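You operate a simulated robot arm through the tools that you are given. There is no shell and no other tool. Be economical: measure what you need, move in short steps, check, and stop when the job is done.

You are at the controls of a simulated robot arm. One attempt, no reset.

TASK
Stop the dehumidifier and pull its cream plug out of the cream strip.
Fine: strip off first, plug on the low bench; spot cleaner bottle from the bin lid to that bench; vacuum dial on 1. Set down upright: spot cleaner bottle.
Where things are to end (x, y in the base frame): spot cleaner bottle within 0.06 m of [0.15, -0.45]; cream plug within 0.06 m of [0.19, -0.28].

It is judged by the outcome, as a careful person would: the job done as asked, and still so three seconds after it is handed in. It fails if anything else is knocked over, pushed out of place, dropped, spilled or broken. A push-on lid holds only when it is set on centred and level and pressed home; a screw cap is set on level and turned clockwise until tight.

THE ROBOT
A 6-joint arm with a two-finger parallel gripper on a trunk, on a base that drives. Base frame: it is fixed to the floor where the robot stands at the start and does not move with it; the origin is under the middle of the robot, x ahead of it, y to its left, z up. Units: m, rad, N and s.
With the tool pointing down near the work surface it reaches from about 0.14 to 0.66 m from the robot's upright axis, wherever it stands. Its first joint turns from -2.897 to 2.897 rad. Places, roughly: bench top [0.2, -0.4, 0.3]; damp dial [0.5, 0.1, 0.9]; dehumidifier switch [0.5, 0, 0.9]; switch of the cream strip [0.4, -0.5, 0.4]; vacuum switch [0.2, -1, 0.3]. Payload 3.91 kg.
The tool frame sits at the grasp point between the pads (the TCP): z along the fingers, y along the line on which they close. The tips reach 0.03 m beyond it. The gripper opens to 0.11 m. The fingers are 0.02 m wide and 0.01 m thick; the gripper's body (0.048 by 0.112 m) begins 0.055 m behind the TCP.
Orientation is told as [roll, pitch, yaw] about the base's x, y, z axes, in that order, counted from this pose: with the fingers straight down and closing along the base's y, the tool's x points along the base's -x, its y along +y and its z along -z.

THE INTERFACE
- The arm moves only by the tool send_rows. Its arguments are lists of equal length, an entry for each row: "dp": the shift along the tool's x, y, z in units of 40 mm (1.0 is 40 mm), a list of three; "delta_rot": the turn, a rotation vector about the tool's x, y, z in units of 5 degrees (1.0 is 5 degrees), a list of three; "fingers": the finger opening in m, from 0 to 0.11. In form: {"dp": [[dx, dy, dz], ...], "delta_rot": [[wx, wy, wz], ...], "fingers": [fingers, ...]}. A call has 1 to 8 rows; each row shifts and turns the commanded pose from where the row before left it, along the tool's axes as they then stand. A call with a number of a shift or a turn outside -1 to 1 is refused whole. Rows are played at 5 a second. More than 0.05 m and 0.15 rad between two rows, or a gripper value outside its range, and nothing of the call is played. Where a pose cannot be reached the arm comes as near as it can. A force on the tool above 40 N (or 10 N above the force at the start of the call, whichever is more), or a blocked arm, ends the call early, and 0.2 s more pass. The fingers move at their own pace (about 0.045 m/s each) and stop on an object; they squeeze with about 24 N. The grip force told is the motor's: it shows also when the fingers shut on nothing. Time passes only in rows, and 0.2 s behind the last, so rows that do not move let the fingers close. It gives the time, the measured TCP pose, the force on the tool (base axes), the opening and the grip force at its end, in the units of the frame above (readings bear some noise), with the torque about the TCP (base axes, N m) and any sound that the robot's microphone picked up, and new pictures: "show" is both (left out), scene, wrist or none.
- Cameras (640 x 400 px; columns grow to the right, rows downward): "scene" is now at [-0.034, 0.0826, 1.3882]; the picture's right is [-0.85, -0.52, -0.00], its down [-0.37, 0.62, -0.69] and it looks along [0.36, -0.59, -0.72] (base axes); focal length 214 px, centre (320, 200). "wrist" rides on the gripper at [0.077, 0.007, -0.115] in the tool frame; the picture's right is [-0.09, 1.00, 0.00], its down [-0.80, -0.07, -0.59] and it looks along [-0.59, -0.05, 0.80] (tool axes); focal length 270 px, centre (320, 200). There is no depth. A picture from a camera that has moved, and an enlarged one, comes with that camera's place and axes in the base frame and with its lens.
- move_column(by): slides the trunk up (or, below 0, down) by that many m; the arm and the scene camera ride with it, the base frame stays. It gives what a move gives, with no picture.
- drive_base(legs): drives the robot by 1 to 6 legs, each [ahead, turn to the left] in m and rad, along the robot's own axes; the way and the turn of a leg run together, so that a leg with both is an arc; at most 1.5 m and 3.142 rad a leg. The arm and the cameras ride along, it lands a little off, and it stops where it bumps. It gives what a move gives, and a new picture of the scene camera.
- aim_head(pan, tilt): turns the head with the scene camera to pan (to the left, within 2.705 rad either way) and tilt (down, from -0.506 to 1.204), counted from straight ahead of the robot. It gives what a move gives, and a new picture of the scene camera.
- zoom(camera, box): a new picture of the part [left, top, right, bottom] of that camera's present view, enlarged. It takes no simulated time.
- sign_off(): hands the job in; it is judged then, once.

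Work in short steps. Places have to be worked out from the pictures, the camera data and where the tool is seen: move nearer, look again, correct. Check each grasp and each placing, and mend what went wrong. You have 120 turns and 260 pictures in all, those below and enlarged ones among them. Open the gripper and draw the arm clear of the work before you hand the job in, unless the task says otherwise.

The tools are called as name(argument=value, ...) on one line, values as JSON. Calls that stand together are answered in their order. send_rows: Moves the arm, as the interface text tells. Its arguments: {"type":"object","properties":{"dp":{"type":"array"},"delta_rot":{"type":"array"},"fingers":{"type":"array"},"show":{"type":"string","enum":["both","scene","wrist","none"]}},"required":["dp","delta_rot","fingers"]} The other tools are called the same way: move_column (by) slides the trunk up or down; drive_base (legs) drives the base; aim_head (pan, tilt) turns the head that bears the scene camera; zoom (camera, box) takes an enlarged picture of a part of a camera's view; sign_off () hands the job in.

At the start:

```text
time_s: 0.0
position: [0.043, -0.4133, 1.2099]
orientation: [-0.001, 0.001, -0.003]
ft_force: [0.7, 0.2, -0.3]
moment: [0.0, -0.01, -0.02]
grip_width: 0.1101
grasp_force: 0.1
trunk travel left (down, up): [-0.35, 0.26]
robot x, y, heading: [-0.0013, -0.0016, 0.002]
head pan, tilt: [-1.026, 0.805]
```

scene: 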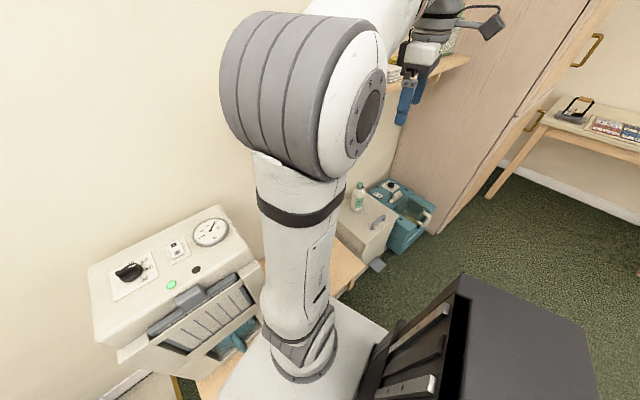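
wrist: 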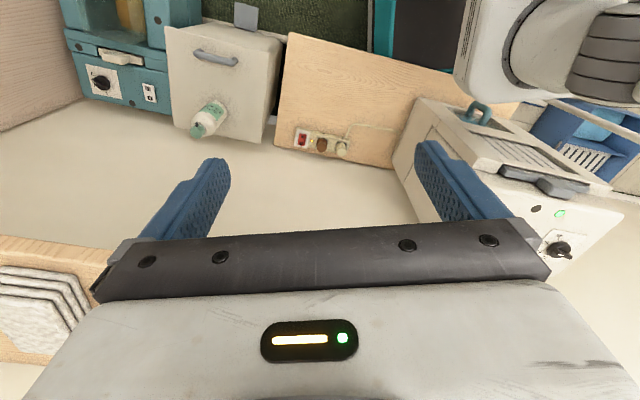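

The wrist view shows the vacuum, bin with bottle, bench with strip, and dehumidifier. I enlarge the important parts first.

zoom(camera="wrist", box=[240, 90, 440, 215])

zoom(camera="wrist", box=[60, 20, 260, 145])

zoom(camera="scene", box=[80, 190, 280, 315])

zoom(camera="wrist", box=[400, 80, 640, 230])

```text
3.20 times, centred on (340, 152) of wrist
camera zoom: at [-0.034, -0.4075, 1.3237], right [0.09, 1.0, 0.0], down [0.8, -0.07, 0.59], along [0.59, -0.05, -0.8], focal length 865 px, centre (256, 352)
```

zoom: 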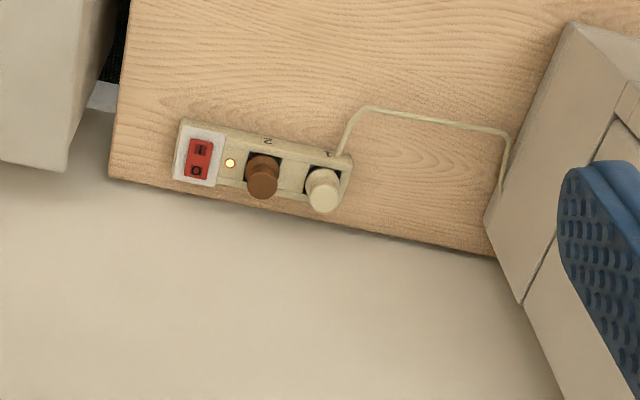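

```text
3.20 times, centred on (160, 82) of wrist
camera zoom: at [-0.034, -0.4075, 1.3237], right [0.09, 1.0, 0.0], down [0.8, -0.07, 0.59], along [0.59, -0.05, -0.8], focal length 865 px, centre (832, 576)
```

zoom: 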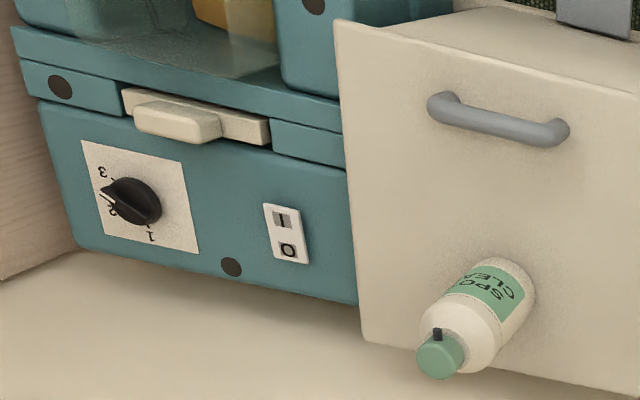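

```text
3.20 times, centred on (180, 252) of scene
camera zoom: at [-0.034, 0.0826, 1.3882], right [-0.85, -0.52, 0.0], down [-0.37, 0.62, -0.69], along [0.36, -0.59, -0.72], focal length 686 px, centre (768, 32)
```

zoom: 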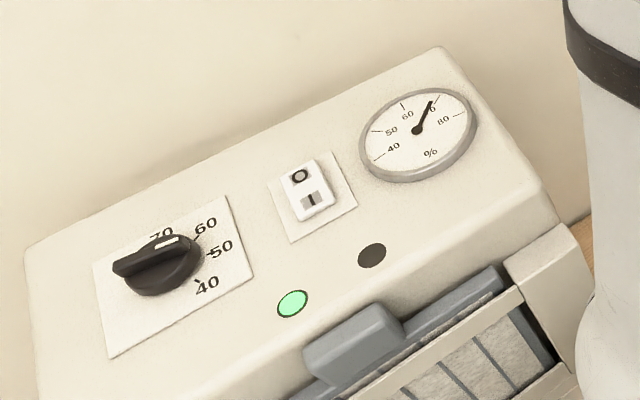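

```text
2.67 times, centred on (520, 155) of wrist
camera zoom: at [-0.034, -0.4075, 1.3237], right [0.09, 1.0, 0.0], down [0.8, -0.07, 0.59], along [0.59, -0.05, -0.8], focal length 721 px, centre (-213, 320)
```

zoom: 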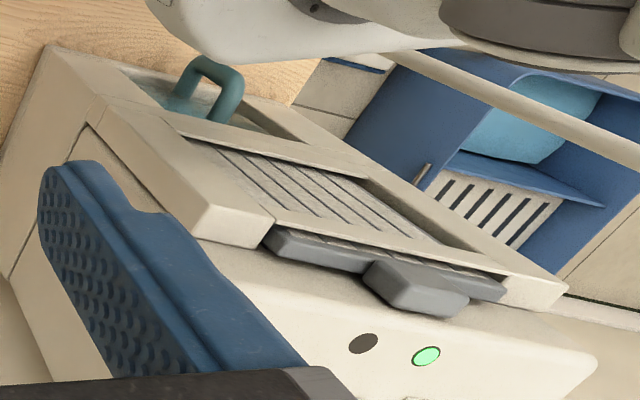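

The dehumidifier's switch is on its top panel, with O on the wall side, at about (0.45, 0.03). I move the hand over there, high up, closing the fingers.

send_rows(dp=[[-0.8, 0.86, 0], [-0.8, 0.86, 0], [-0.8, 0.86, 0], [-0.8, 0.86, 0], [-0.8, 0.86, 0], [-0.8, 0.86, 0], [-0.8, 0.86, 0]], delta_rot=[[0, 0, 0], [0, 0, 0], [0, 0, 0], [0, 0, 0], [0, 0, 0], [0, 0, 0], [0, 0, 0]], fingers=[0, 0, 0, 0, 0, 0, 0])

aim_head(pan=-1.5, tilt=0.8)

```text
time_s: 1.6
position: [0.2655, -0.1724, 1.2102]
orientation: [0.0, -0.001, -0.001]
ft_force: [-0.5, 0.7, 0.4]
moment: [-0.03, -0.03, 0.04]
grip_width: 0.0003
grasp_force: 24.3
trunk travel left (down, up): [-0.35, 0.26]
robot x, y, heading: [0.0016, 0.0006, 0.001]
head pan, tilt: [-1.026, 0.805]
camera scene: at [-0.0339, 0.0826, 1.3882], right [-0.85, -0.52, 0.0], down [-0.37, 0.62, -0.69], along [0.36, -0.59, -0.72], focal length 214 px, centre (320, 200)
camera wrist: at [0.1894, -0.1663, 1.3242], right [0.09, 1.0, 0.0], down [0.8, -0.07, 0.59], along [0.59, -0.05, -0.8], focal length 270 px, centre (320, 200)
```

scene: 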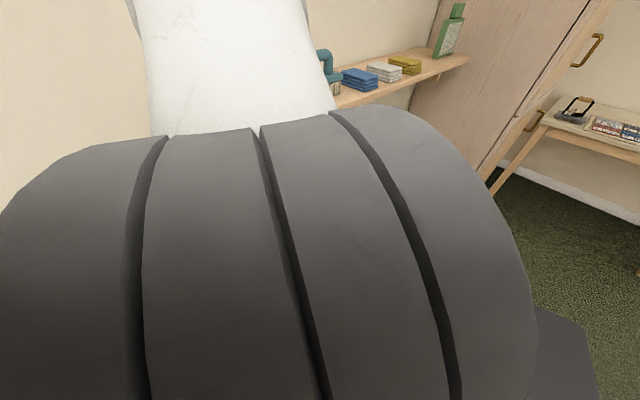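
wrist: 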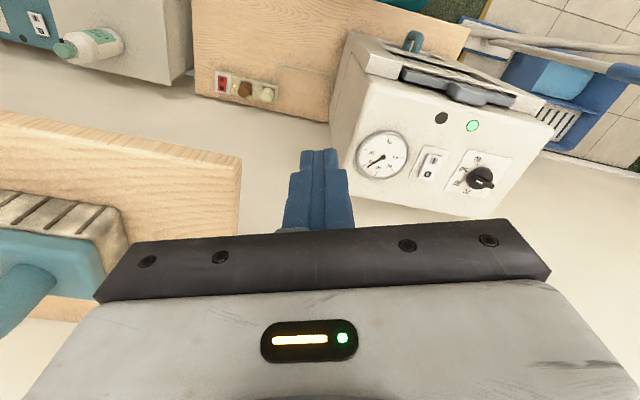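

```text
time_s: 2.5
position: [0.2652, -0.1726, 1.2109]
orientation: [0.0, -0.001, -0.002]
ft_force: [0.6, 0.2, -0.6]
moment: [0.01, 0.0, 0.02]
grip_width: 0.0
grasp_force: 24.2
trunk travel left (down, up): [-0.35, 0.26]
robot x, y, heading: [0.004, -0.0006, -0.0]
head pan, tilt: [-1.499, 0.799]
camera scene: at [-0.0698, 0.071, 1.3886], right [-1.0, -0.07, 0.0], down [-0.05, 0.71, -0.7], along [0.05, -0.7, -0.72], focal length 214 px, centre (320, 200)
```

scene: 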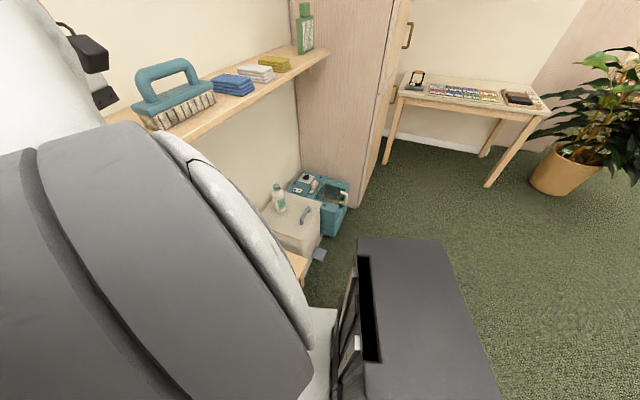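

Triangulating both views gives the switch at about (0.462, 0.024, 0.87). I move above it and look closely.

send_rows(dp=[[-0.615, 0.615, 0.5], [-0.615, 0.615, 0.5], [-0.615, 0.615, 0.5], [-0.615, 0.615, 0.5], [-0.615, 0.615, 0.5], [-0.615, 0.615, 0.5], [-0.615, 0.615, 0.5], [-0.615, 0.615, 0.5]], delta_rot=[[0, 0, 0], [0, 0, 0], [0, 0, 0], [0, 0, 0], [0, 0, 0], [0, 0, 0], [0, 0, 0], [0, 0, 0]], fingers=[0, 0, 0, 0, 0, 0, 0, 0], show="wrist")

zoom(camera="wrist", box=[220, 50, 460, 200])

aim_head(pan=-0.5, tilt=0.8)

```text
time_s: 4.3
position: [0.4638, 0.0244, 1.0504]
orientation: [0.001, 0.001, -0.003]
ft_force: [-0.3, 0.2, -0.4]
moment: [-0.04, 0.02, -0.05]
grip_width: 0.0
grasp_force: 24.0
trunk travel left (down, up): [-0.35, 0.26]
robot x, y, heading: [-0.0012, 0.0022, -0.001]
head pan, tilt: [-1.499, 0.799]
camera wrist: at [0.3882, 0.0296, 1.1627], right [0.09, 1.0, 0.0], down [0.8, -0.07, 0.59], along [0.59, -0.05, -0.8], focal length 270 px, centre (320, 200)
```

wrist: 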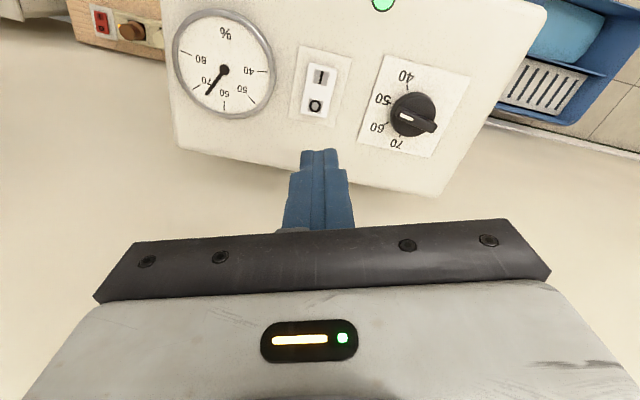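

```text
2.67 times, centred on (340, 125) of wrist
camera zoom: at [0.3882, 0.0296, 1.1627], right [0.09, 1.0, 0.0], down [0.8, -0.07, 0.59], along [0.59, -0.05, -0.8], focal length 721 px, centre (267, 400)
```

zoom: 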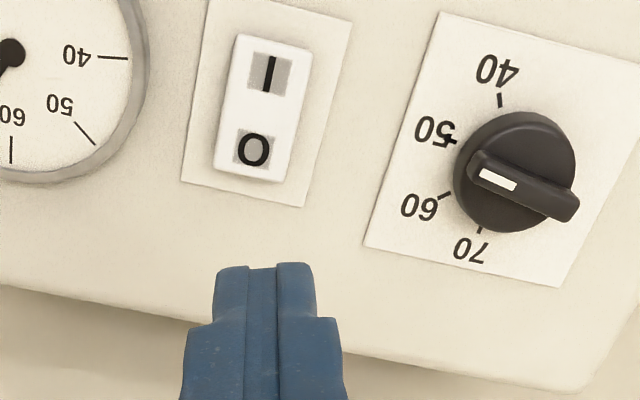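

```text
time_s: 5.6
position: [0.4638, 0.0233, 1.0494]
orientation: [0.0, 0.0, -0.003]
ft_force: [0.1, -0.6, 0.7]
moment: [0.06, 0.0, 0.0]
grip_width: 0.0
grasp_force: 23.7
trunk travel left (down, up): [-0.35, 0.26]
robot x, y, heading: [0.0014, -0.0025, 0.004]
head pan, tilt: [-0.499, 0.799]
camera scene: at [-0.0047, 0.1129, 1.3886], right [-0.48, -0.88, 0.0], down [-0.63, 0.34, -0.7], along [0.61, -0.33, -0.72], focal length 214 px, centre (320, 200)
```

scene: 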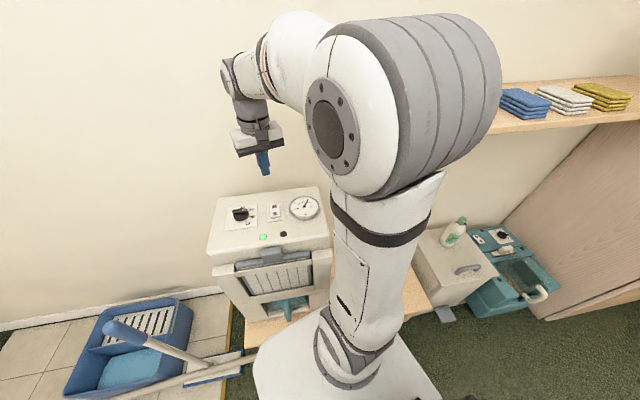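

The O half sits at about (0.478, 0.017, 0.87). I align over it and descend partway.

send_rows(dp=[[-0.42, -0.16, 0.6], [0, 0, 1], [0, 0, 1]], delta_rot=[[0, 0, 0], [0, 0, 0], [0, 0, 0]], fingers=[0, 0, 0], show="wrist")

zoom(camera="wrist", box=[220, 50, 460, 200])

zoom(camera="scene", box=[190, 120, 350, 220])

```text
time_s: 6.4
position: [0.481, 0.0163, 0.9436]
orientation: [-0.001, -0.001, -0.001]
ft_force: [-0.1, -0.2, 0.0]
moment: [0.0, -0.01, 0.0]
grip_width: 0.0
grasp_force: 24.0
trunk travel left (down, up): [-0.35, 0.26]
robot x, y, heading: [0.0004, 0.0011, -0.001]
head pan, tilt: [-0.499, 0.799]
camera wrist: at [0.4036, 0.0224, 1.0581], right [0.09, 1.0, 0.0], down [0.8, -0.07, 0.59], along [0.59, -0.05, -0.8], focal length 270 px, centre (320, 200)
```

wrist: 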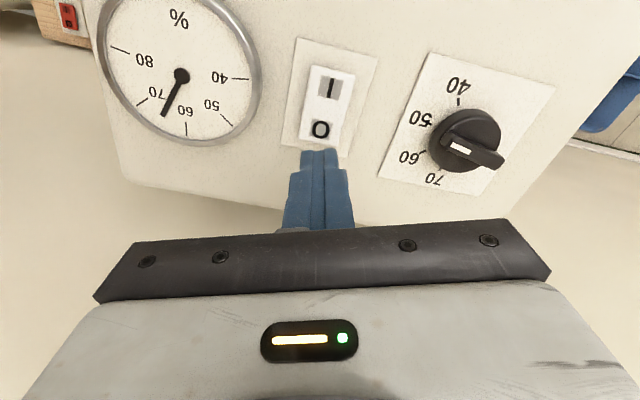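

```text
2.67 times, centred on (340, 125) of wrist
camera zoom: at [0.4036, 0.0224, 1.0581], right [0.09, 1.0, 0.0], down [0.8, -0.07, 0.59], along [0.59, -0.05, -0.8], focal length 721 px, centre (267, 400)
```

zoom: 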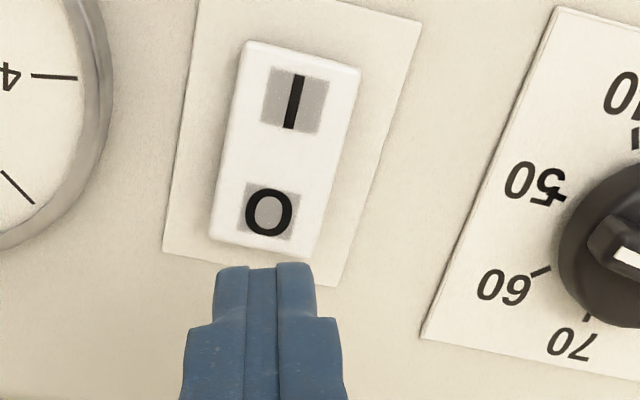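

```text
4.00 times, centred on (270, 170) of scene
camera zoom: at [-0.0047, 0.1129, 1.3886], right [-0.48, -0.88, 0.0], down [-0.63, 0.34, -0.7], along [0.61, -0.33, -0.72], focal length 858 px, centre (520, 320)
```

zoom: 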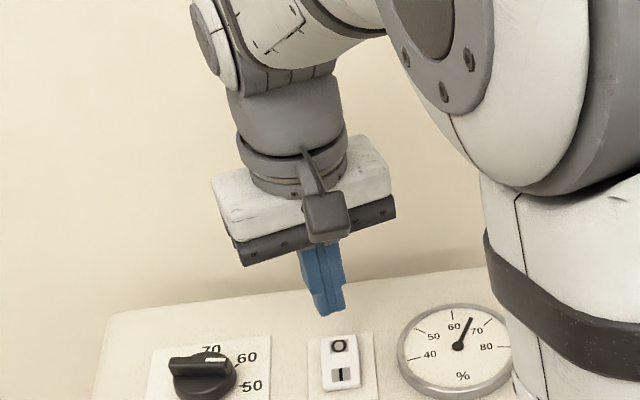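

Aligned over O. I press down in small steps.

send_rows(dp=[[0, 0, 0.6], [0, 0, 0.25], [0, 0, 0.15], [0, 0, 0.15], [0, 0, 0.15]], delta_rot=[[0, 0, 0], [0, 0, 0], [0, 0, 0], [0, 0, 0], [0, 0, 0]], fingers=[0, 0, 0, 0, 0], show="wrist")

zoom(camera="scene", box=[190, 150, 350, 250])

```text
time_s: 7.5
position: [0.48, 0.0164, 0.9026]
orientation: [-0.001, -0.012, -0.001]
ft_force: [-10.5, -1.6, 23.3]
moment: [0.07, 0.55, 0.11]
grip_width: 0.0
grasp_force: 24.4
trunk travel left (down, up): [-0.35, 0.26]
robot x, y, heading: [0.0007, -0.0032, 0.005]
head pan, tilt: [-0.499, 0.799]
stopped in row 5: the force on the tool passed its limit at 49 N (the readings are from after the stop); the commanded pose is now the measured one
camera wrist: at [0.4028, 0.0225, 1.0157], right [0.09, 1.0, 0.0], down [0.79, -0.07, 0.6], along [0.6, -0.05, -0.8], focal length 270 px, centre (320, 200)
```

wrist: 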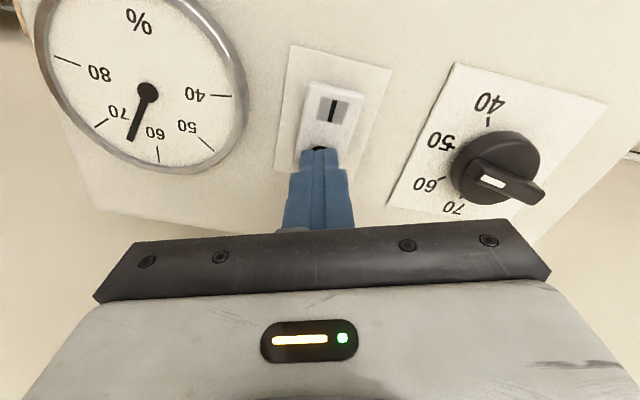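

```text
4.00 times, centred on (270, 200) of scene
camera zoom: at [-0.008, 0.1126, 1.3888], right [-0.48, -0.88, 0.0], down [-0.63, 0.34, -0.7], along [0.61, -0.33, -0.72], focal length 858 px, centre (520, 200)
```

zoom: 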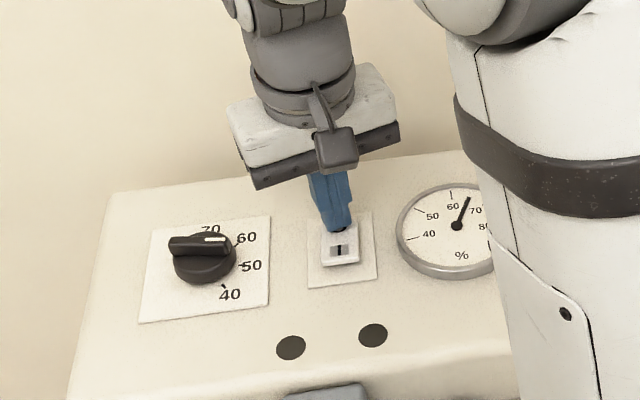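

The running light has gone out: the dehumidifier is stopped. I lift straight up and retract toward the robot, away from the wall shelf.

send_rows(dp=[[0, 0, -1], [0, 0, -1], [0.5, 0, -1], [1.1, 0, 0], [1, 0, 0], [1, 0, 0], [1, 0, 0]], delta_rot=[[0, 0, 0], [0, 0, 0], [0, 0, 0], [0, 0, 0], [0, 0, 0], [0, 0, 0], [0, 0, 0]], fingers=[0, 0, 0, 0, 0, 0, 0], show="wrist")

```text
refused: 1.1 is not a number from -1 to 1
```

Correcting the row that was out of range.

send_rows(dp=[[0, 0, -1], [0, 0, -1], [0.5, 0, -1], [1, 0, 0], [1, 0, 0], [1, 0, 0], [1, 0, 0], [0.6, -0.9, 0]], delta_rot=[[0, 0, 0], [0, 0, 0], [0, 0, 0], [0, 0, 0], [0, 0, 0], [0, 0, 0], [0, 0, 0], [0, 0, 0]], fingers=[0, 0, 0, 0, 0, 0, 0, 0], show="wrist")

send_rows(dp=[[0, -1, 0], [0, -1, 0], [0, -1, 0], [0, -1, 0], [0.1, -1, 0.5], [0.1, -1, 0.5], [0.1, -1, 0.5], [0, -1, 0]], delta_rot=[[0, 0, 0], [0, 0, 0], [0, 0, 0], [0, 0, 0], [0, 0, 0], [0, 0, 0], [0, 0, 0], [0, 0, 0]], fingers=[0, 0, 0, 0, 0, 0, 0, 0])

```text
time_s: 9.3
position: [0.2786, -0.0181, 1.0182]
orientation: [0.0, -0.002, 0.001]
ft_force: [0.8, -0.4, 0.1]
moment: [0.01, 0.0, 0.0]
grip_width: 0.0001
grasp_force: 24.0
trunk travel left (down, up): [-0.35, 0.26]
robot x, y, heading: [0.0004, -0.0009, 0.007]
head pan, tilt: [-0.499, 0.799]
camera wrist: at [0.2016, -0.0126, 1.1314], right [0.09, 1.0, 0.0], down [0.8, -0.07, 0.6], along [0.59, -0.05, -0.8], focal length 270 px, centre (320, 200)
```

wrist: 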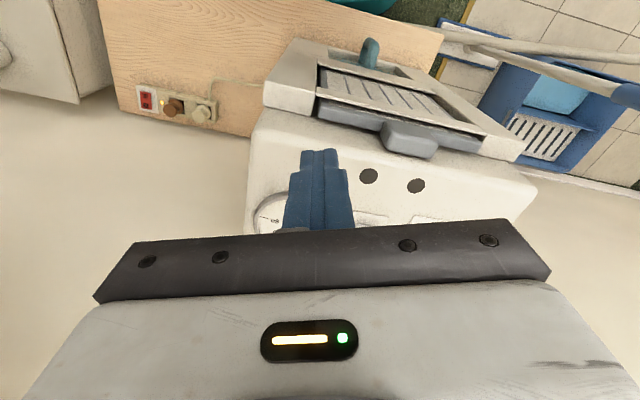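

```text
time_s: 11.3
position: [0.2868, -0.2056, 1.0054]
orientation: [-0.051, -0.043, 0.208]
ft_force: [-0.3, 0.0, 0.0]
moment: [0.01, -0.02, 0.02]
grip_width: 0.0002
grasp_force: 24.4
trunk travel left (down, up): [-0.35, 0.26]
robot x, y, heading: [0.0019, 0.0054, 0.008]
head pan, tilt: [-0.499, 0.799]
stopped in row 8: the arm was blocked; the commanded pose is now the measured one
camera scene: at [-0.0237, 0.2698, 1.375], right [-0.47, -0.88, 0.1], down [-0.62, 0.25, -0.74], along [0.62, -0.41, -0.66], focal length 214 px, centre (320, 200)
camera wrist: at [0.2045, -0.2118, 1.1156], right [-0.12, 0.99, -0.05], down [0.77, 0.12, 0.63], along [0.63, 0.04, -0.77], focal length 270 px, centre (320, 200)
```

scene: 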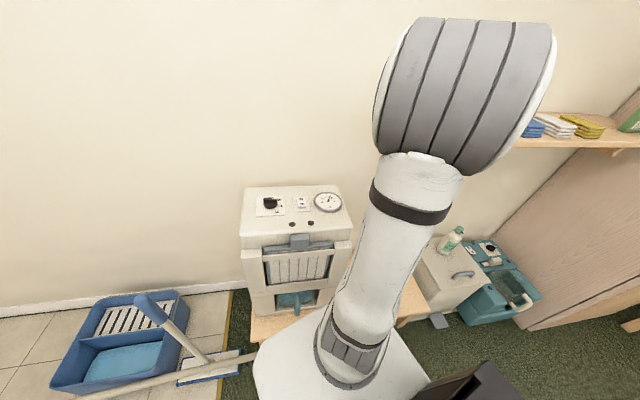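
wrist: 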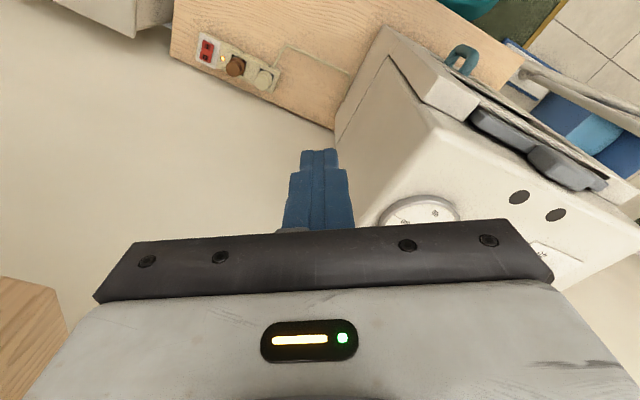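

The arm got blocked and the robot body seems tilted (the elbow probably pushes against the shelf). I back out along the way I came.

send_rows(dp=[[0, 0.6, 0], [0, 0.6, 0], [0, 0.6, 0]], delta_rot=[[0, 0, 0], [0, 0, 0], [0, 0, 0]], fingers=[0, 0, 0])

```text
time_s: 12.3
position: [0.2939, -0.2085, 1.0053]
orientation: [-0.071, -0.091, 0.22]
ft_force: [-1.4, 1.1, 0.2]
moment: [-0.03, -0.03, 0.03]
grip_width: 0.0
grasp_force: 23.8
trunk travel left (down, up): [-0.35, 0.26]
robot x, y, heading: [-0.0007, -0.0011, 0.011]
head pan, tilt: [-0.499, 0.799]
stopped in row 3: the arm was blocked; the commanded pose is now the measured one
camera scene: at [-0.0173, 0.2636, 1.3759], right [-0.47, -0.88, 0.1], down [-0.63, 0.25, -0.74], along [0.62, -0.41, -0.67], focal length 214 px, centre (320, 200)
camera wrist: at [0.2071, -0.2129, 1.1117], right [-0.13, 0.99, -0.06], down [0.73, 0.14, 0.67], along [0.67, 0.04, -0.74], focal length 270 px, centre (320, 200)
```

scene: 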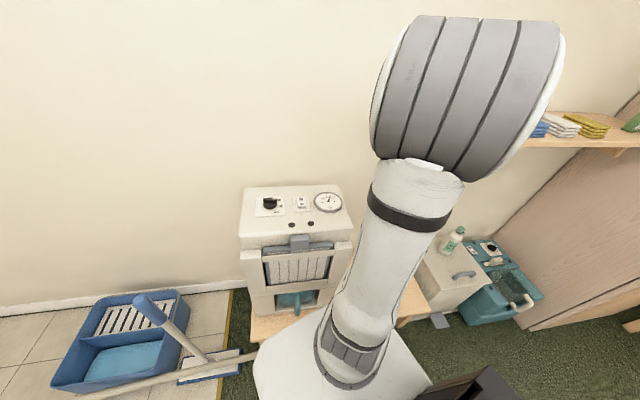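
wrist: 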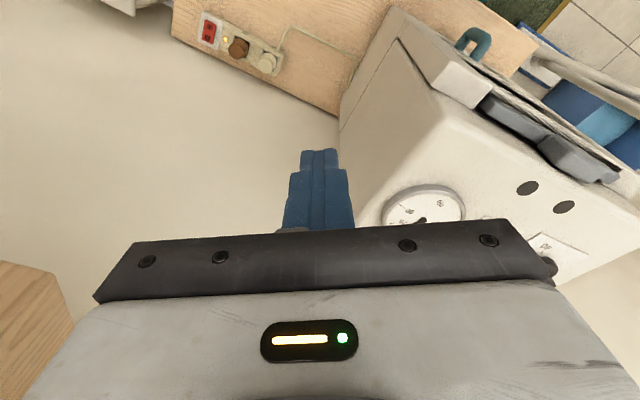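

The robot stays tipped to the left by about 6°. I look around with the head to find what the arm touches.

aim_head(pan=-1.6, tilt=0.5)

aim_head(pan=-1.0, tilt=1.1)

```text
time_s: 13.6
position: [0.2943, -0.2076, 1.0062]
orientation: [-0.072, -0.087, 0.225]
ft_force: [0.5, 0.3, 0.3]
moment: [0.0, 0.02, 0.0]
grip_width: 0.0001
grasp_force: 24.0
trunk travel left (down, up): [-0.35, 0.26]
robot x, y, heading: [-0.0013, 0.0045, 0.01]
head pan, tilt: [-1.6, 0.499]
camera scene: at [-0.095, 0.2146, 1.4075], right [-1.0, 0.02, -0.01], down [0.02, 0.37, -0.93], along [-0.01, -0.93, -0.37], focal length 214 px, centre (320, 200)
```

scene: 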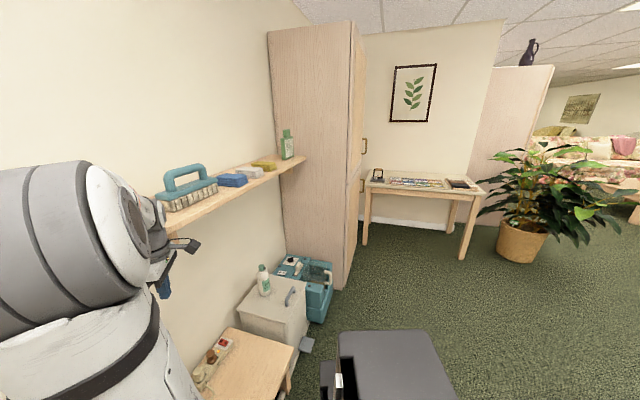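

```text
time_s: 14.6
position: [0.2931, -0.2079, 1.0075]
orientation: [-0.074, -0.088, 0.226]
ft_force: [-0.8, 0.7, 1.0]
moment: [-0.01, 0.0, 0.02]
grip_width: 0.0
grasp_force: 24.2
trunk travel left (down, up): [-0.35, 0.26]
robot x, y, heading: [-0.0003, 0.0021, 0.009]
head pan, tilt: [-1.0, 1.1]
camera scene: at [-0.0576, 0.2472, 1.3562], right [-0.84, -0.55, 0.05], down [-0.48, 0.69, -0.54], along [0.26, -0.48, -0.84], focal length 214 px, centre (320, 200)
```

scene: 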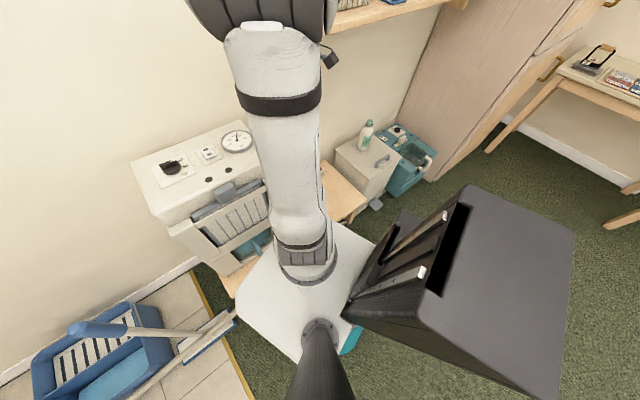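

The tool force is about zero, so some other part is held. I zoom in on the wrist and shelf region.

aim_head(pan=-1.2, tilt=0.45)

zoom(camera="wrist", box=[0, 200, 320, 400])

aim_head(pan=-2.0, tilt=1.15)

```text
time_s: 15.7
position: [0.2935, -0.2069, 1.0067]
orientation: [-0.075, -0.089, 0.225]
ft_force: [-0.8, 0.2, -0.2]
moment: [0.01, 0.02, -0.02]
grip_width: 0.0
grasp_force: 23.9
trunk travel left (down, up): [-0.35, 0.26]
robot x, y, heading: [-0.0005, 0.0014, 0.007]
head pan, tilt: [-1.201, 0.45]
camera scene: at [-0.0583, 0.221, 1.4117], right [-0.93, -0.37, 0.03], down [-0.15, 0.3, -0.94], along [0.34, -0.88, -0.33], focal length 214 px, centre (320, 200)
```

scene: 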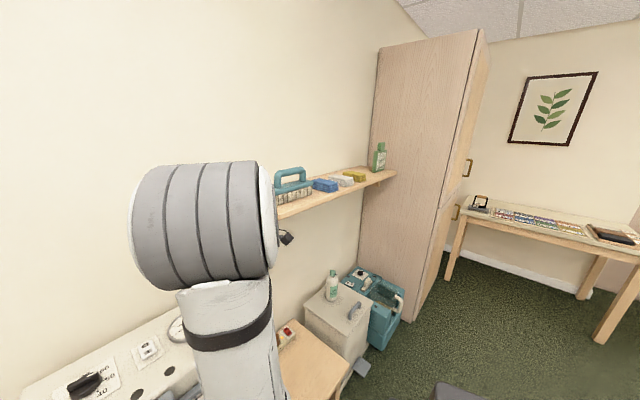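

```text
2.00 times, centred on (160, 300) of wrist
camera zoom: at [0.2067, -0.2138, 1.1132], right [-0.13, 0.99, -0.07], down [0.73, 0.14, 0.67], along [0.67, 0.04, -0.74], focal length 541 px, centre (640, 0)
```

zoom: 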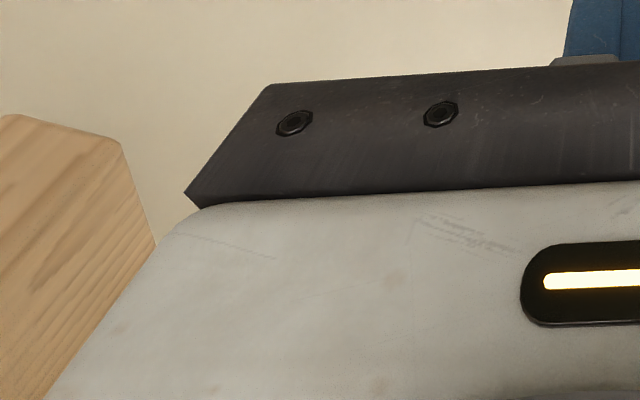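

```text
time_s: 16.8
position: [0.2927, -0.2088, 1.008]
orientation: [-0.077, -0.09, 0.224]
ft_force: [0.0, -0.5, 0.7]
moment: [0.04, -0.02, 0.0]
grip_width: 0.0002
grasp_force: 24.6
trunk travel left (down, up): [-0.35, 0.26]
robot x, y, heading: [-0.0007, 0.0056, 0.004]
head pan, tilt: [-2.0, 1.15]
camera scene: at [-0.1155, 0.2453, 1.3527], right [-0.91, 0.4, -0.06], down [0.38, 0.78, -0.5], along [-0.16, -0.48, -0.87], focal length 214 px, centre (320, 200)
```

scene: 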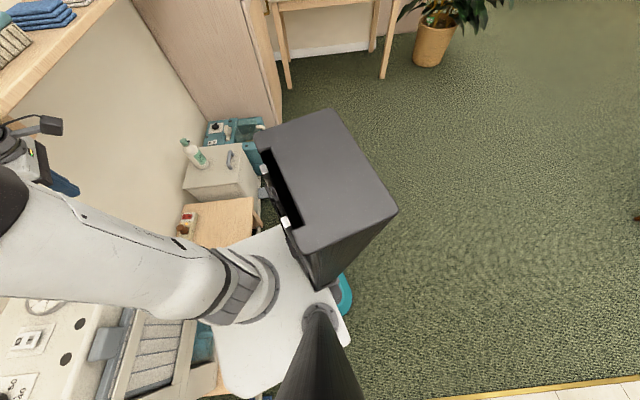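

The contact is unclear; I test with one small move toward the robot (away from the wall) and read the response.

send_rows(dp=[[0.5, 0, 0], [0, 0, 0]], delta_rot=[[0, 0, 0], [0, 0, 0]], fingers=[0, 0], show="none")

send_rows(dp=[[0, 1, 0], [0, 1, 0], [0, 0, 0]], delta_rot=[[0, 0, 0], [0, 0, 0], [0, 0, 0]], fingers=[0, 0, 0], show="scene")

```text
time_s: 17.6
position: [0.2929, -0.1941, 1.012]
orientation: [0.011, -0.106, 0.341]
ft_force: [-0.2, 0.1, -0.6]
moment: [0.03, -0.01, 0.02]
grip_width: 0.0001
grasp_force: 24.1
trunk travel left (down, up): [-0.35, 0.26]
robot x, y, heading: [-0.0032, 0.0012, 0.008]
head pan, tilt: [-2.0, 1.15]
stopped in row 2: the arm was blocked; the commanded pose is now the measured one
```

```text
time_s: 18.6
position: [0.2459, -0.2636, 0.9578]
orientation: [0.051, -0.122, 0.21]
ft_force: [-0.3, -0.5, -1.7]
moment: [0.0, -0.01, 0.01]
grip_width: 0.0
grasp_force: 24.1
trunk travel left (down, up): [-0.35, 0.26]
robot x, y, heading: [-0.0024, 0.0007, -0.006]
head pan, tilt: [-2.0, 1.15]
stopped in row 3: the arm was blocked; the commanded pose is now the measured one
camera scene: at [-0.1842, 0.0955, 1.3587], right [-0.9, 0.42, -0.06], down [0.41, 0.83, -0.38], along [-0.12, -0.37, -0.92], focal length 214 px, centre (320, 200)
```

scene: 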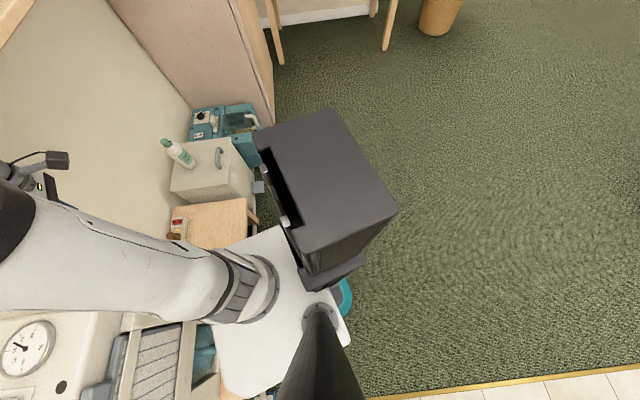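

The robot moved and is now tilted differently. I look again at the hand and arm.

aim_head(pan=-0.9, tilt=0.7)

zoom(camera="wrist", box=[0, 0, 640, 400])

```text
time_s: 19.9
position: [0.2478, -0.2624, 0.9571]
orientation: [0.046, -0.121, 0.22]
ft_force: [0.8, -0.5, -0.3]
moment: [0.0, 0.02, -0.01]
grip_width: 0.0
grasp_force: 24.0
trunk travel left (down, up): [-0.35, 0.26]
robot x, y, heading: [-0.0015, -0.0003, -0.01]
head pan, tilt: [-0.901, 0.7]
camera scene: at [-0.1389, 0.0781, 1.3963], right [-0.79, -0.61, -0.07], down [-0.33, 0.51, -0.79], along [0.52, -0.6, -0.61], focal length 214 px, centre (320, 200)
```

scene: 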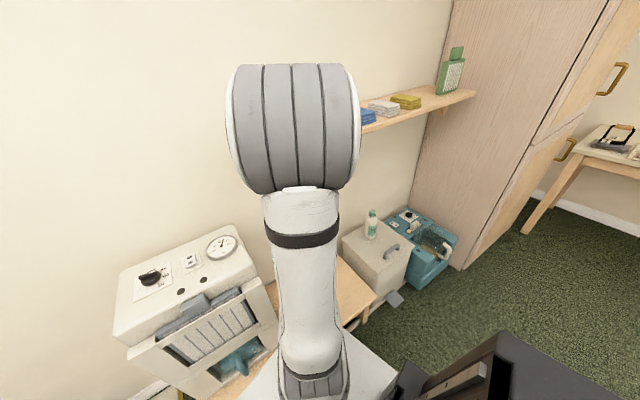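

```text
1.00 times, centred on (320, 200) of wrist (not enlarged: the box is as wide or as high as the picture)
camera zoom: at [0.1607, -0.2811, 1.0608], right [-0.14, 0.99, 0.05], down [0.73, 0.06, 0.68], along [0.67, 0.13, -0.73], focal length 270 px, centre (320, 200)
```

zoom: 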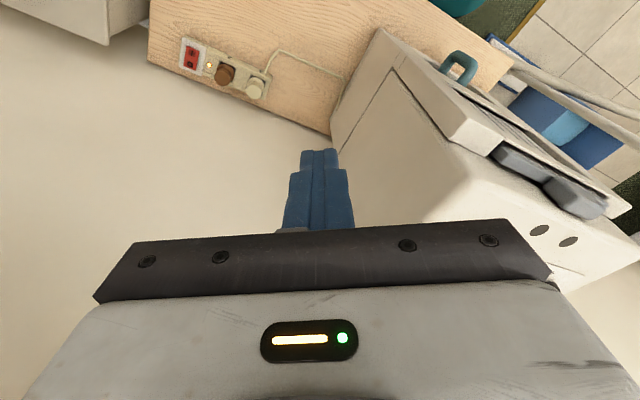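

The hand seems to be leaning on the shelf's front corner, pushing the robot back. I move the hand away from it, toward the robot.

send_rows(dp=[[0.8, 0, 0], [0.8, 0, 0]], delta_rot=[[0, 0, 0], [0, 0, 0]], fingers=[0, 0], show="scene")

```text
time_s: 20.3
position: [0.245, -0.2682, 0.9562]
orientation: [0.025, -0.099, 0.157]
ft_force: [0.1, 0.3, -0.3]
moment: [0.0, 0.01, -0.02]
grip_width: 0.0
grasp_force: 24.1
trunk travel left (down, up): [-0.35, 0.26]
robot x, y, heading: [-0.0024, 0.0, -0.013]
head pan, tilt: [-0.901, 0.7]
stopped in row 1: the arm was blocked; the commanded pose is now the measured one
camera scene: at [-0.1722, 0.0949, 1.3942], right [-0.79, -0.61, -0.08], down [-0.31, 0.5, -0.81], along [0.54, -0.61, -0.58], focal length 214 px, centre (320, 200)
```

scene: 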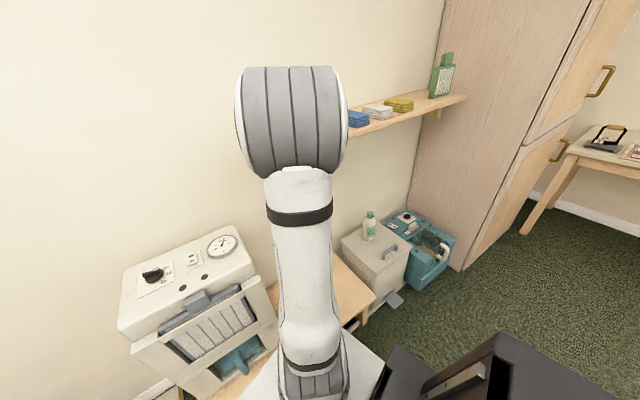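

Pulling the hand in doesn't release it. The contact pushes the robot back, so I drive the base straight back a little to relieve it.

drive_base(legs=[[-0.08, 0]])

```text
time_s: 21.0
position: [0.2351, -0.2803, 0.9555]
orientation: [-0.011, -0.038, -0.042]
ft_force: [0.8, -0.3, 0.3]
moment: [0.02, 0.01, -0.02]
grip_width: 0.0
grasp_force: 23.9
trunk travel left (down, up): [-0.35, 0.26]
robot x, y, heading: [-0.0104, -0.0005, -0.011]
head pan, tilt: [-0.901, 0.7]
stopped in leg 1: the robot was blocked; the commanded pose is now the measured one
camera scene: at [-0.1957, 0.119, 1.3876], right [-0.79, -0.61, -0.08], down [-0.3, 0.49, -0.82], along [0.54, -0.62, -0.56], focal length 214 px, centre (320, 200)
```

scene: 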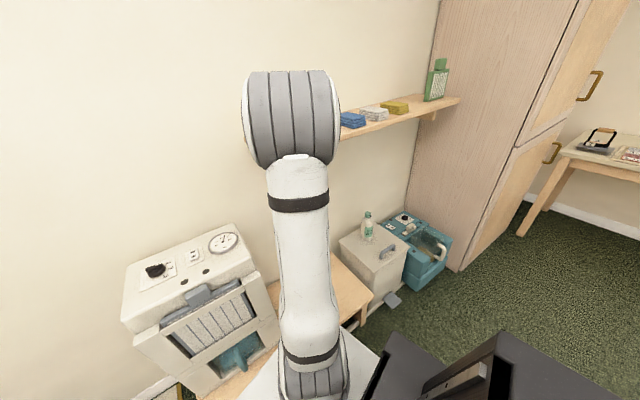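

The base also reports blocked. I look down at the robot's own base and front.

aim_head(pan=0.0, tilt=1.2)

aim_head(pan=-2.6, tilt=1.0)

zoom(camera="wrist", box=[0, 0, 640, 400])

```text
time_s: 22.2
position: [0.2361, -0.2796, 0.9549]
orientation: [-0.008, -0.039, -0.043]
ft_force: [0.0, 0.2, -0.3]
moment: [-0.02, 0.0, 0.03]
grip_width: 0.0
grasp_force: 24.4
trunk travel left (down, up): [-0.35, 0.26]
robot x, y, heading: [-0.0112, -0.0012, -0.015]
head pan, tilt: [0.0, 1.201]
camera scene: at [-0.1871, 0.1843, 1.3505], right [-0.02, -1.0, 0.03], down [-0.88, 0.0, -0.47], along [0.47, -0.03, -0.88], focal length 214 px, centre (320, 200)
```

scene: 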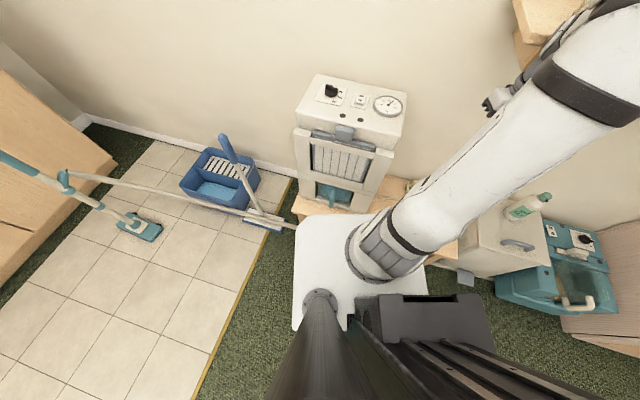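

```text
time_s: 24.5
position: [0.2358, -0.2801, 0.9543]
orientation: [-0.007, -0.037, -0.043]
ft_force: [-0.1, -0.7, -0.6]
moment: [-0.01, -0.01, 0.0]
grip_width: 0.0
grasp_force: 24.2
trunk travel left (down, up): [-0.35, 0.26]
robot x, y, heading: [-0.0107, -0.0033, -0.015]
head pan, tilt: [-2.601, 1.0]
camera scene: at [-0.3041, 0.1506, 1.3496], right [-0.5, 0.86, -0.09], down [0.79, 0.41, -0.46], along [-0.36, -0.3, -0.88], focal length 214 px, centre (320, 200)
```

scene: 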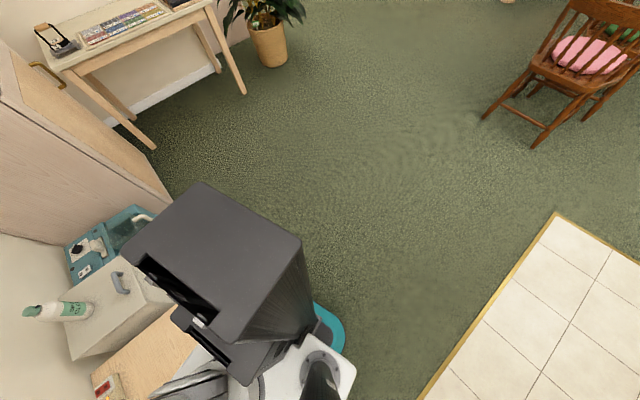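

```text
1.00 times, centred on (320, 200) of wrist (not enlarged: the box is as wide or as high as the picture)
camera zoom: at [0.1553, -0.2691, 1.065], right [0.13, 0.99, 0.0], down [0.77, -0.1, 0.62], along [0.62, -0.09, -0.78], focal length 270 px, centre (320, 200)
```

zoom: 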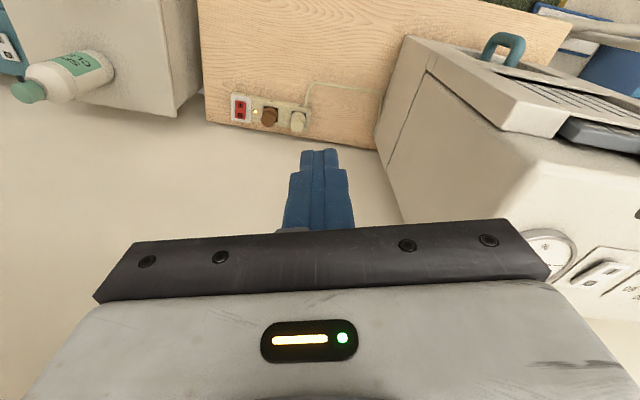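

Now it's clear: the elbow (upper right) leans against the shelf corner. Swinging the arm clockwise (hand toward −y and −x) takes the elbow away along the shelf front. I step that way.

send_rows(dp=[[0.4, -0.6, 0], [0.4, -0.6, 0]], delta_rot=[[0, 0, 0], [0, 0, 0]], fingers=[0, 0], show="none")

aim_head(pan=-0.4, tilt=1.0)

```text
time_s: 25.3
position: [0.226, -0.2827, 0.9556]
orientation: [-0.022, 0.013, -0.028]
ft_force: [-0.8, 0.0, -0.2]
moment: [-0.01, 0.01, 0.01]
grip_width: 0.0
grasp_force: 23.6
trunk travel left (down, up): [-0.35, 0.26]
robot x, y, heading: [-0.0163, -0.002, -0.015]
head pan, tilt: [-2.601, 1.0]
stopped in row 2: the arm was blocked; the commanded pose is now the measured one
```

```text
time_s: 27.4
position: [0.2269, -0.2822, 0.9544]
orientation: [-0.022, 0.011, -0.032]
ft_force: [1.2, 0.0, 0.8]
moment: [-0.02, -0.02, -0.01]
grip_width: 0.0002
grasp_force: 24.2
trunk travel left (down, up): [-0.35, 0.26]
robot x, y, heading: [-0.0121, 0.001, -0.02]
head pan, tilt: [-0.4, 1.0]
camera scene: at [-0.1817, 0.1585, 1.3645], right [-0.4, -0.92, -0.02], down [-0.7, 0.32, -0.64], along [0.59, -0.24, -0.77], focal length 214 px, centre (320, 200)
```

scene: 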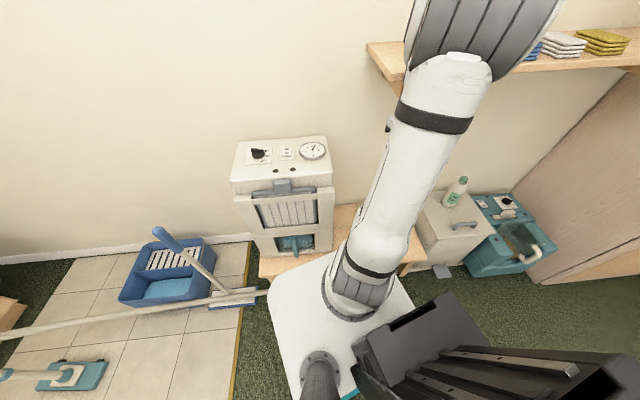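

Reconsidering: the drum close to the camera is the elbow pressing on the head mast (retracting made it worse, tool force is zero). Lowering the hand and reaching further out moves the elbow forward, off the mast.

send_rows(dp=[[0, -0.4, 0.9], [0, -0.4, 0.9], [0, -0.4, 0.9], [0, -0.4, 0.9]], delta_rot=[[0, 0, 0], [0, 0, 0], [0, 0, 0], [0, 0, 0]], fingers=[0, 0, 0, 0])

```text
time_s: 28.1
position: [0.2356, -0.3094, 0.953]
orientation: [-0.157, -0.057, -0.07]
ft_force: [0.6, -0.1, -0.2]
moment: [0.0, 0.01, -0.01]
grip_width: 0.0
grasp_force: 24.4
trunk travel left (down, up): [-0.35, 0.26]
robot x, y, heading: [-0.0134, 0.002, -0.014]
head pan, tilt: [-0.4, 1.0]
stopped in row 3: the arm was blocked; the commanded pose is now the measured one
camera scene: at [-0.1827, 0.1572, 1.3646], right [-0.4, -0.92, -0.03], down [-0.7, 0.32, -0.64], along [0.59, -0.24, -0.77], focal length 214 px, centre (320, 200)
camera wrist: at [0.1551, -0.2806, 1.0601], right [0.16, 0.97, -0.15], down [0.77, -0.03, 0.64], along [0.62, -0.22, -0.75], focal length 270 px, centre (320, 200)
```

scene: 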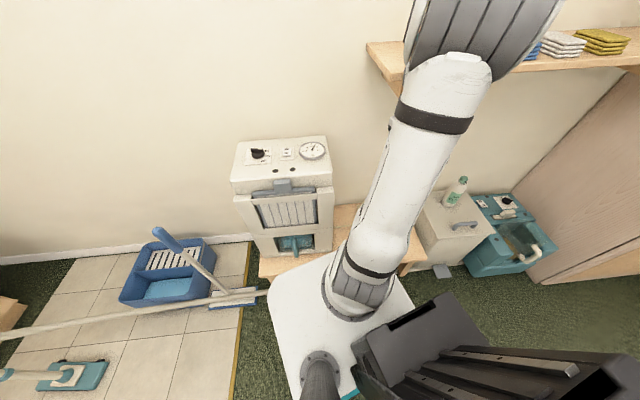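
wrist: 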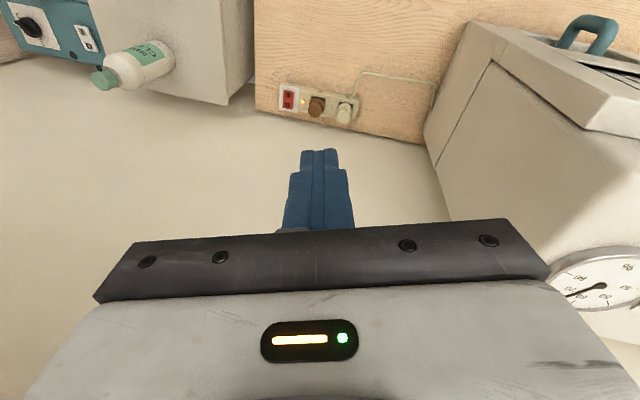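

The hand can't go down and the wrist just bends, so a link seems to be resting on top of the shelf, lifting the robot's front right. I try raising the hand.

send_rows(dp=[[0, 0, -0.8], [0, 0, -0.8], [0, 0, 0]], delta_rot=[[0, 0, 0], [0, 0, 0], [0, 0, 0]], fingers=[0, 0, 0], show="scene")

```text
time_s: 28.4
position: [0.2225, -0.3088, 0.9561]
orientation: [-0.159, 0.001, -0.176]
ft_force: [-0.6, 0.6, -0.7]
moment: [0.01, 0.0, -0.02]
grip_width: 0.0
grasp_force: 24.5
trunk travel left (down, up): [-0.35, 0.26]
robot x, y, heading: [-0.0112, -0.0012, -0.013]
head pan, tilt: [-0.4, 1.0]
stopped in row 1: the arm was blocked; the commanded pose is now the measured one
camera scene: at [-0.181, 0.1591, 1.3645], right [-0.4, -0.92, -0.02], down [-0.7, 0.32, -0.64], along [0.59, -0.24, -0.77], focal length 214 px, centre (320, 200)
```

scene: 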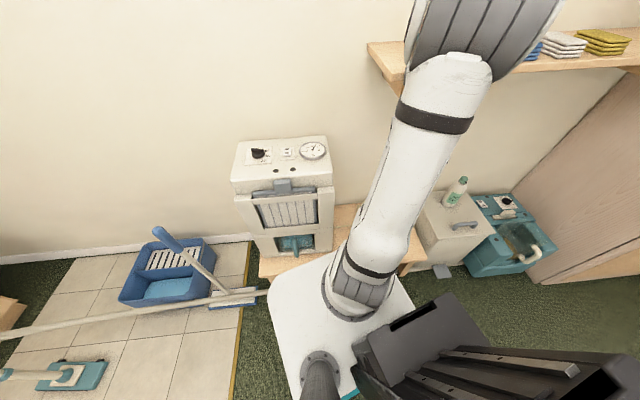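

The stops come quickly, so I use the trunk instead: raise it slightly, keeping the joints as they are.

move_column(by=0.04)

aim_head(pan=-0.6, tilt=0.8)

```text
time_s: 29.3
position: [0.2117, -0.296, 0.958]
orientation: [-0.104, 0.069, -0.168]
ft_force: [0.6, 0.2, -0.3]
moment: [-0.04, -0.01, 0.01]
grip_width: 0.0001
grasp_force: 24.2
trunk travel left (down, up): [-0.39, 0.22]
robot x, y, heading: [-0.0113, -0.0001, -0.015]
head pan, tilt: [-0.4, 1.0]
```

```text
time_s: 30.0
position: [0.2113, -0.2976, 0.9559]
orientation: [-0.106, 0.07, -0.166]
ft_force: [0.0, -0.7, -0.3]
moment: [-0.01, 0.02, 0.02]
grip_width: 0.0
grasp_force: 24.2
trunk travel left (down, up): [-0.39, 0.22]
robot x, y, heading: [-0.0092, -0.0018, -0.014]
head pan, tilt: [-0.6, 0.799]
camera scene: at [-0.1886, 0.1435, 1.4196], right [-0.57, -0.82, -0.05], down [-0.49, 0.39, -0.78], along [0.65, -0.42, -0.63], focal length 214 px, centre (320, 200)
```

scene: 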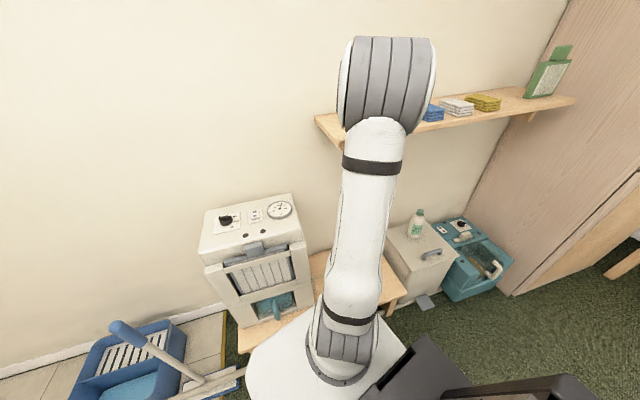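

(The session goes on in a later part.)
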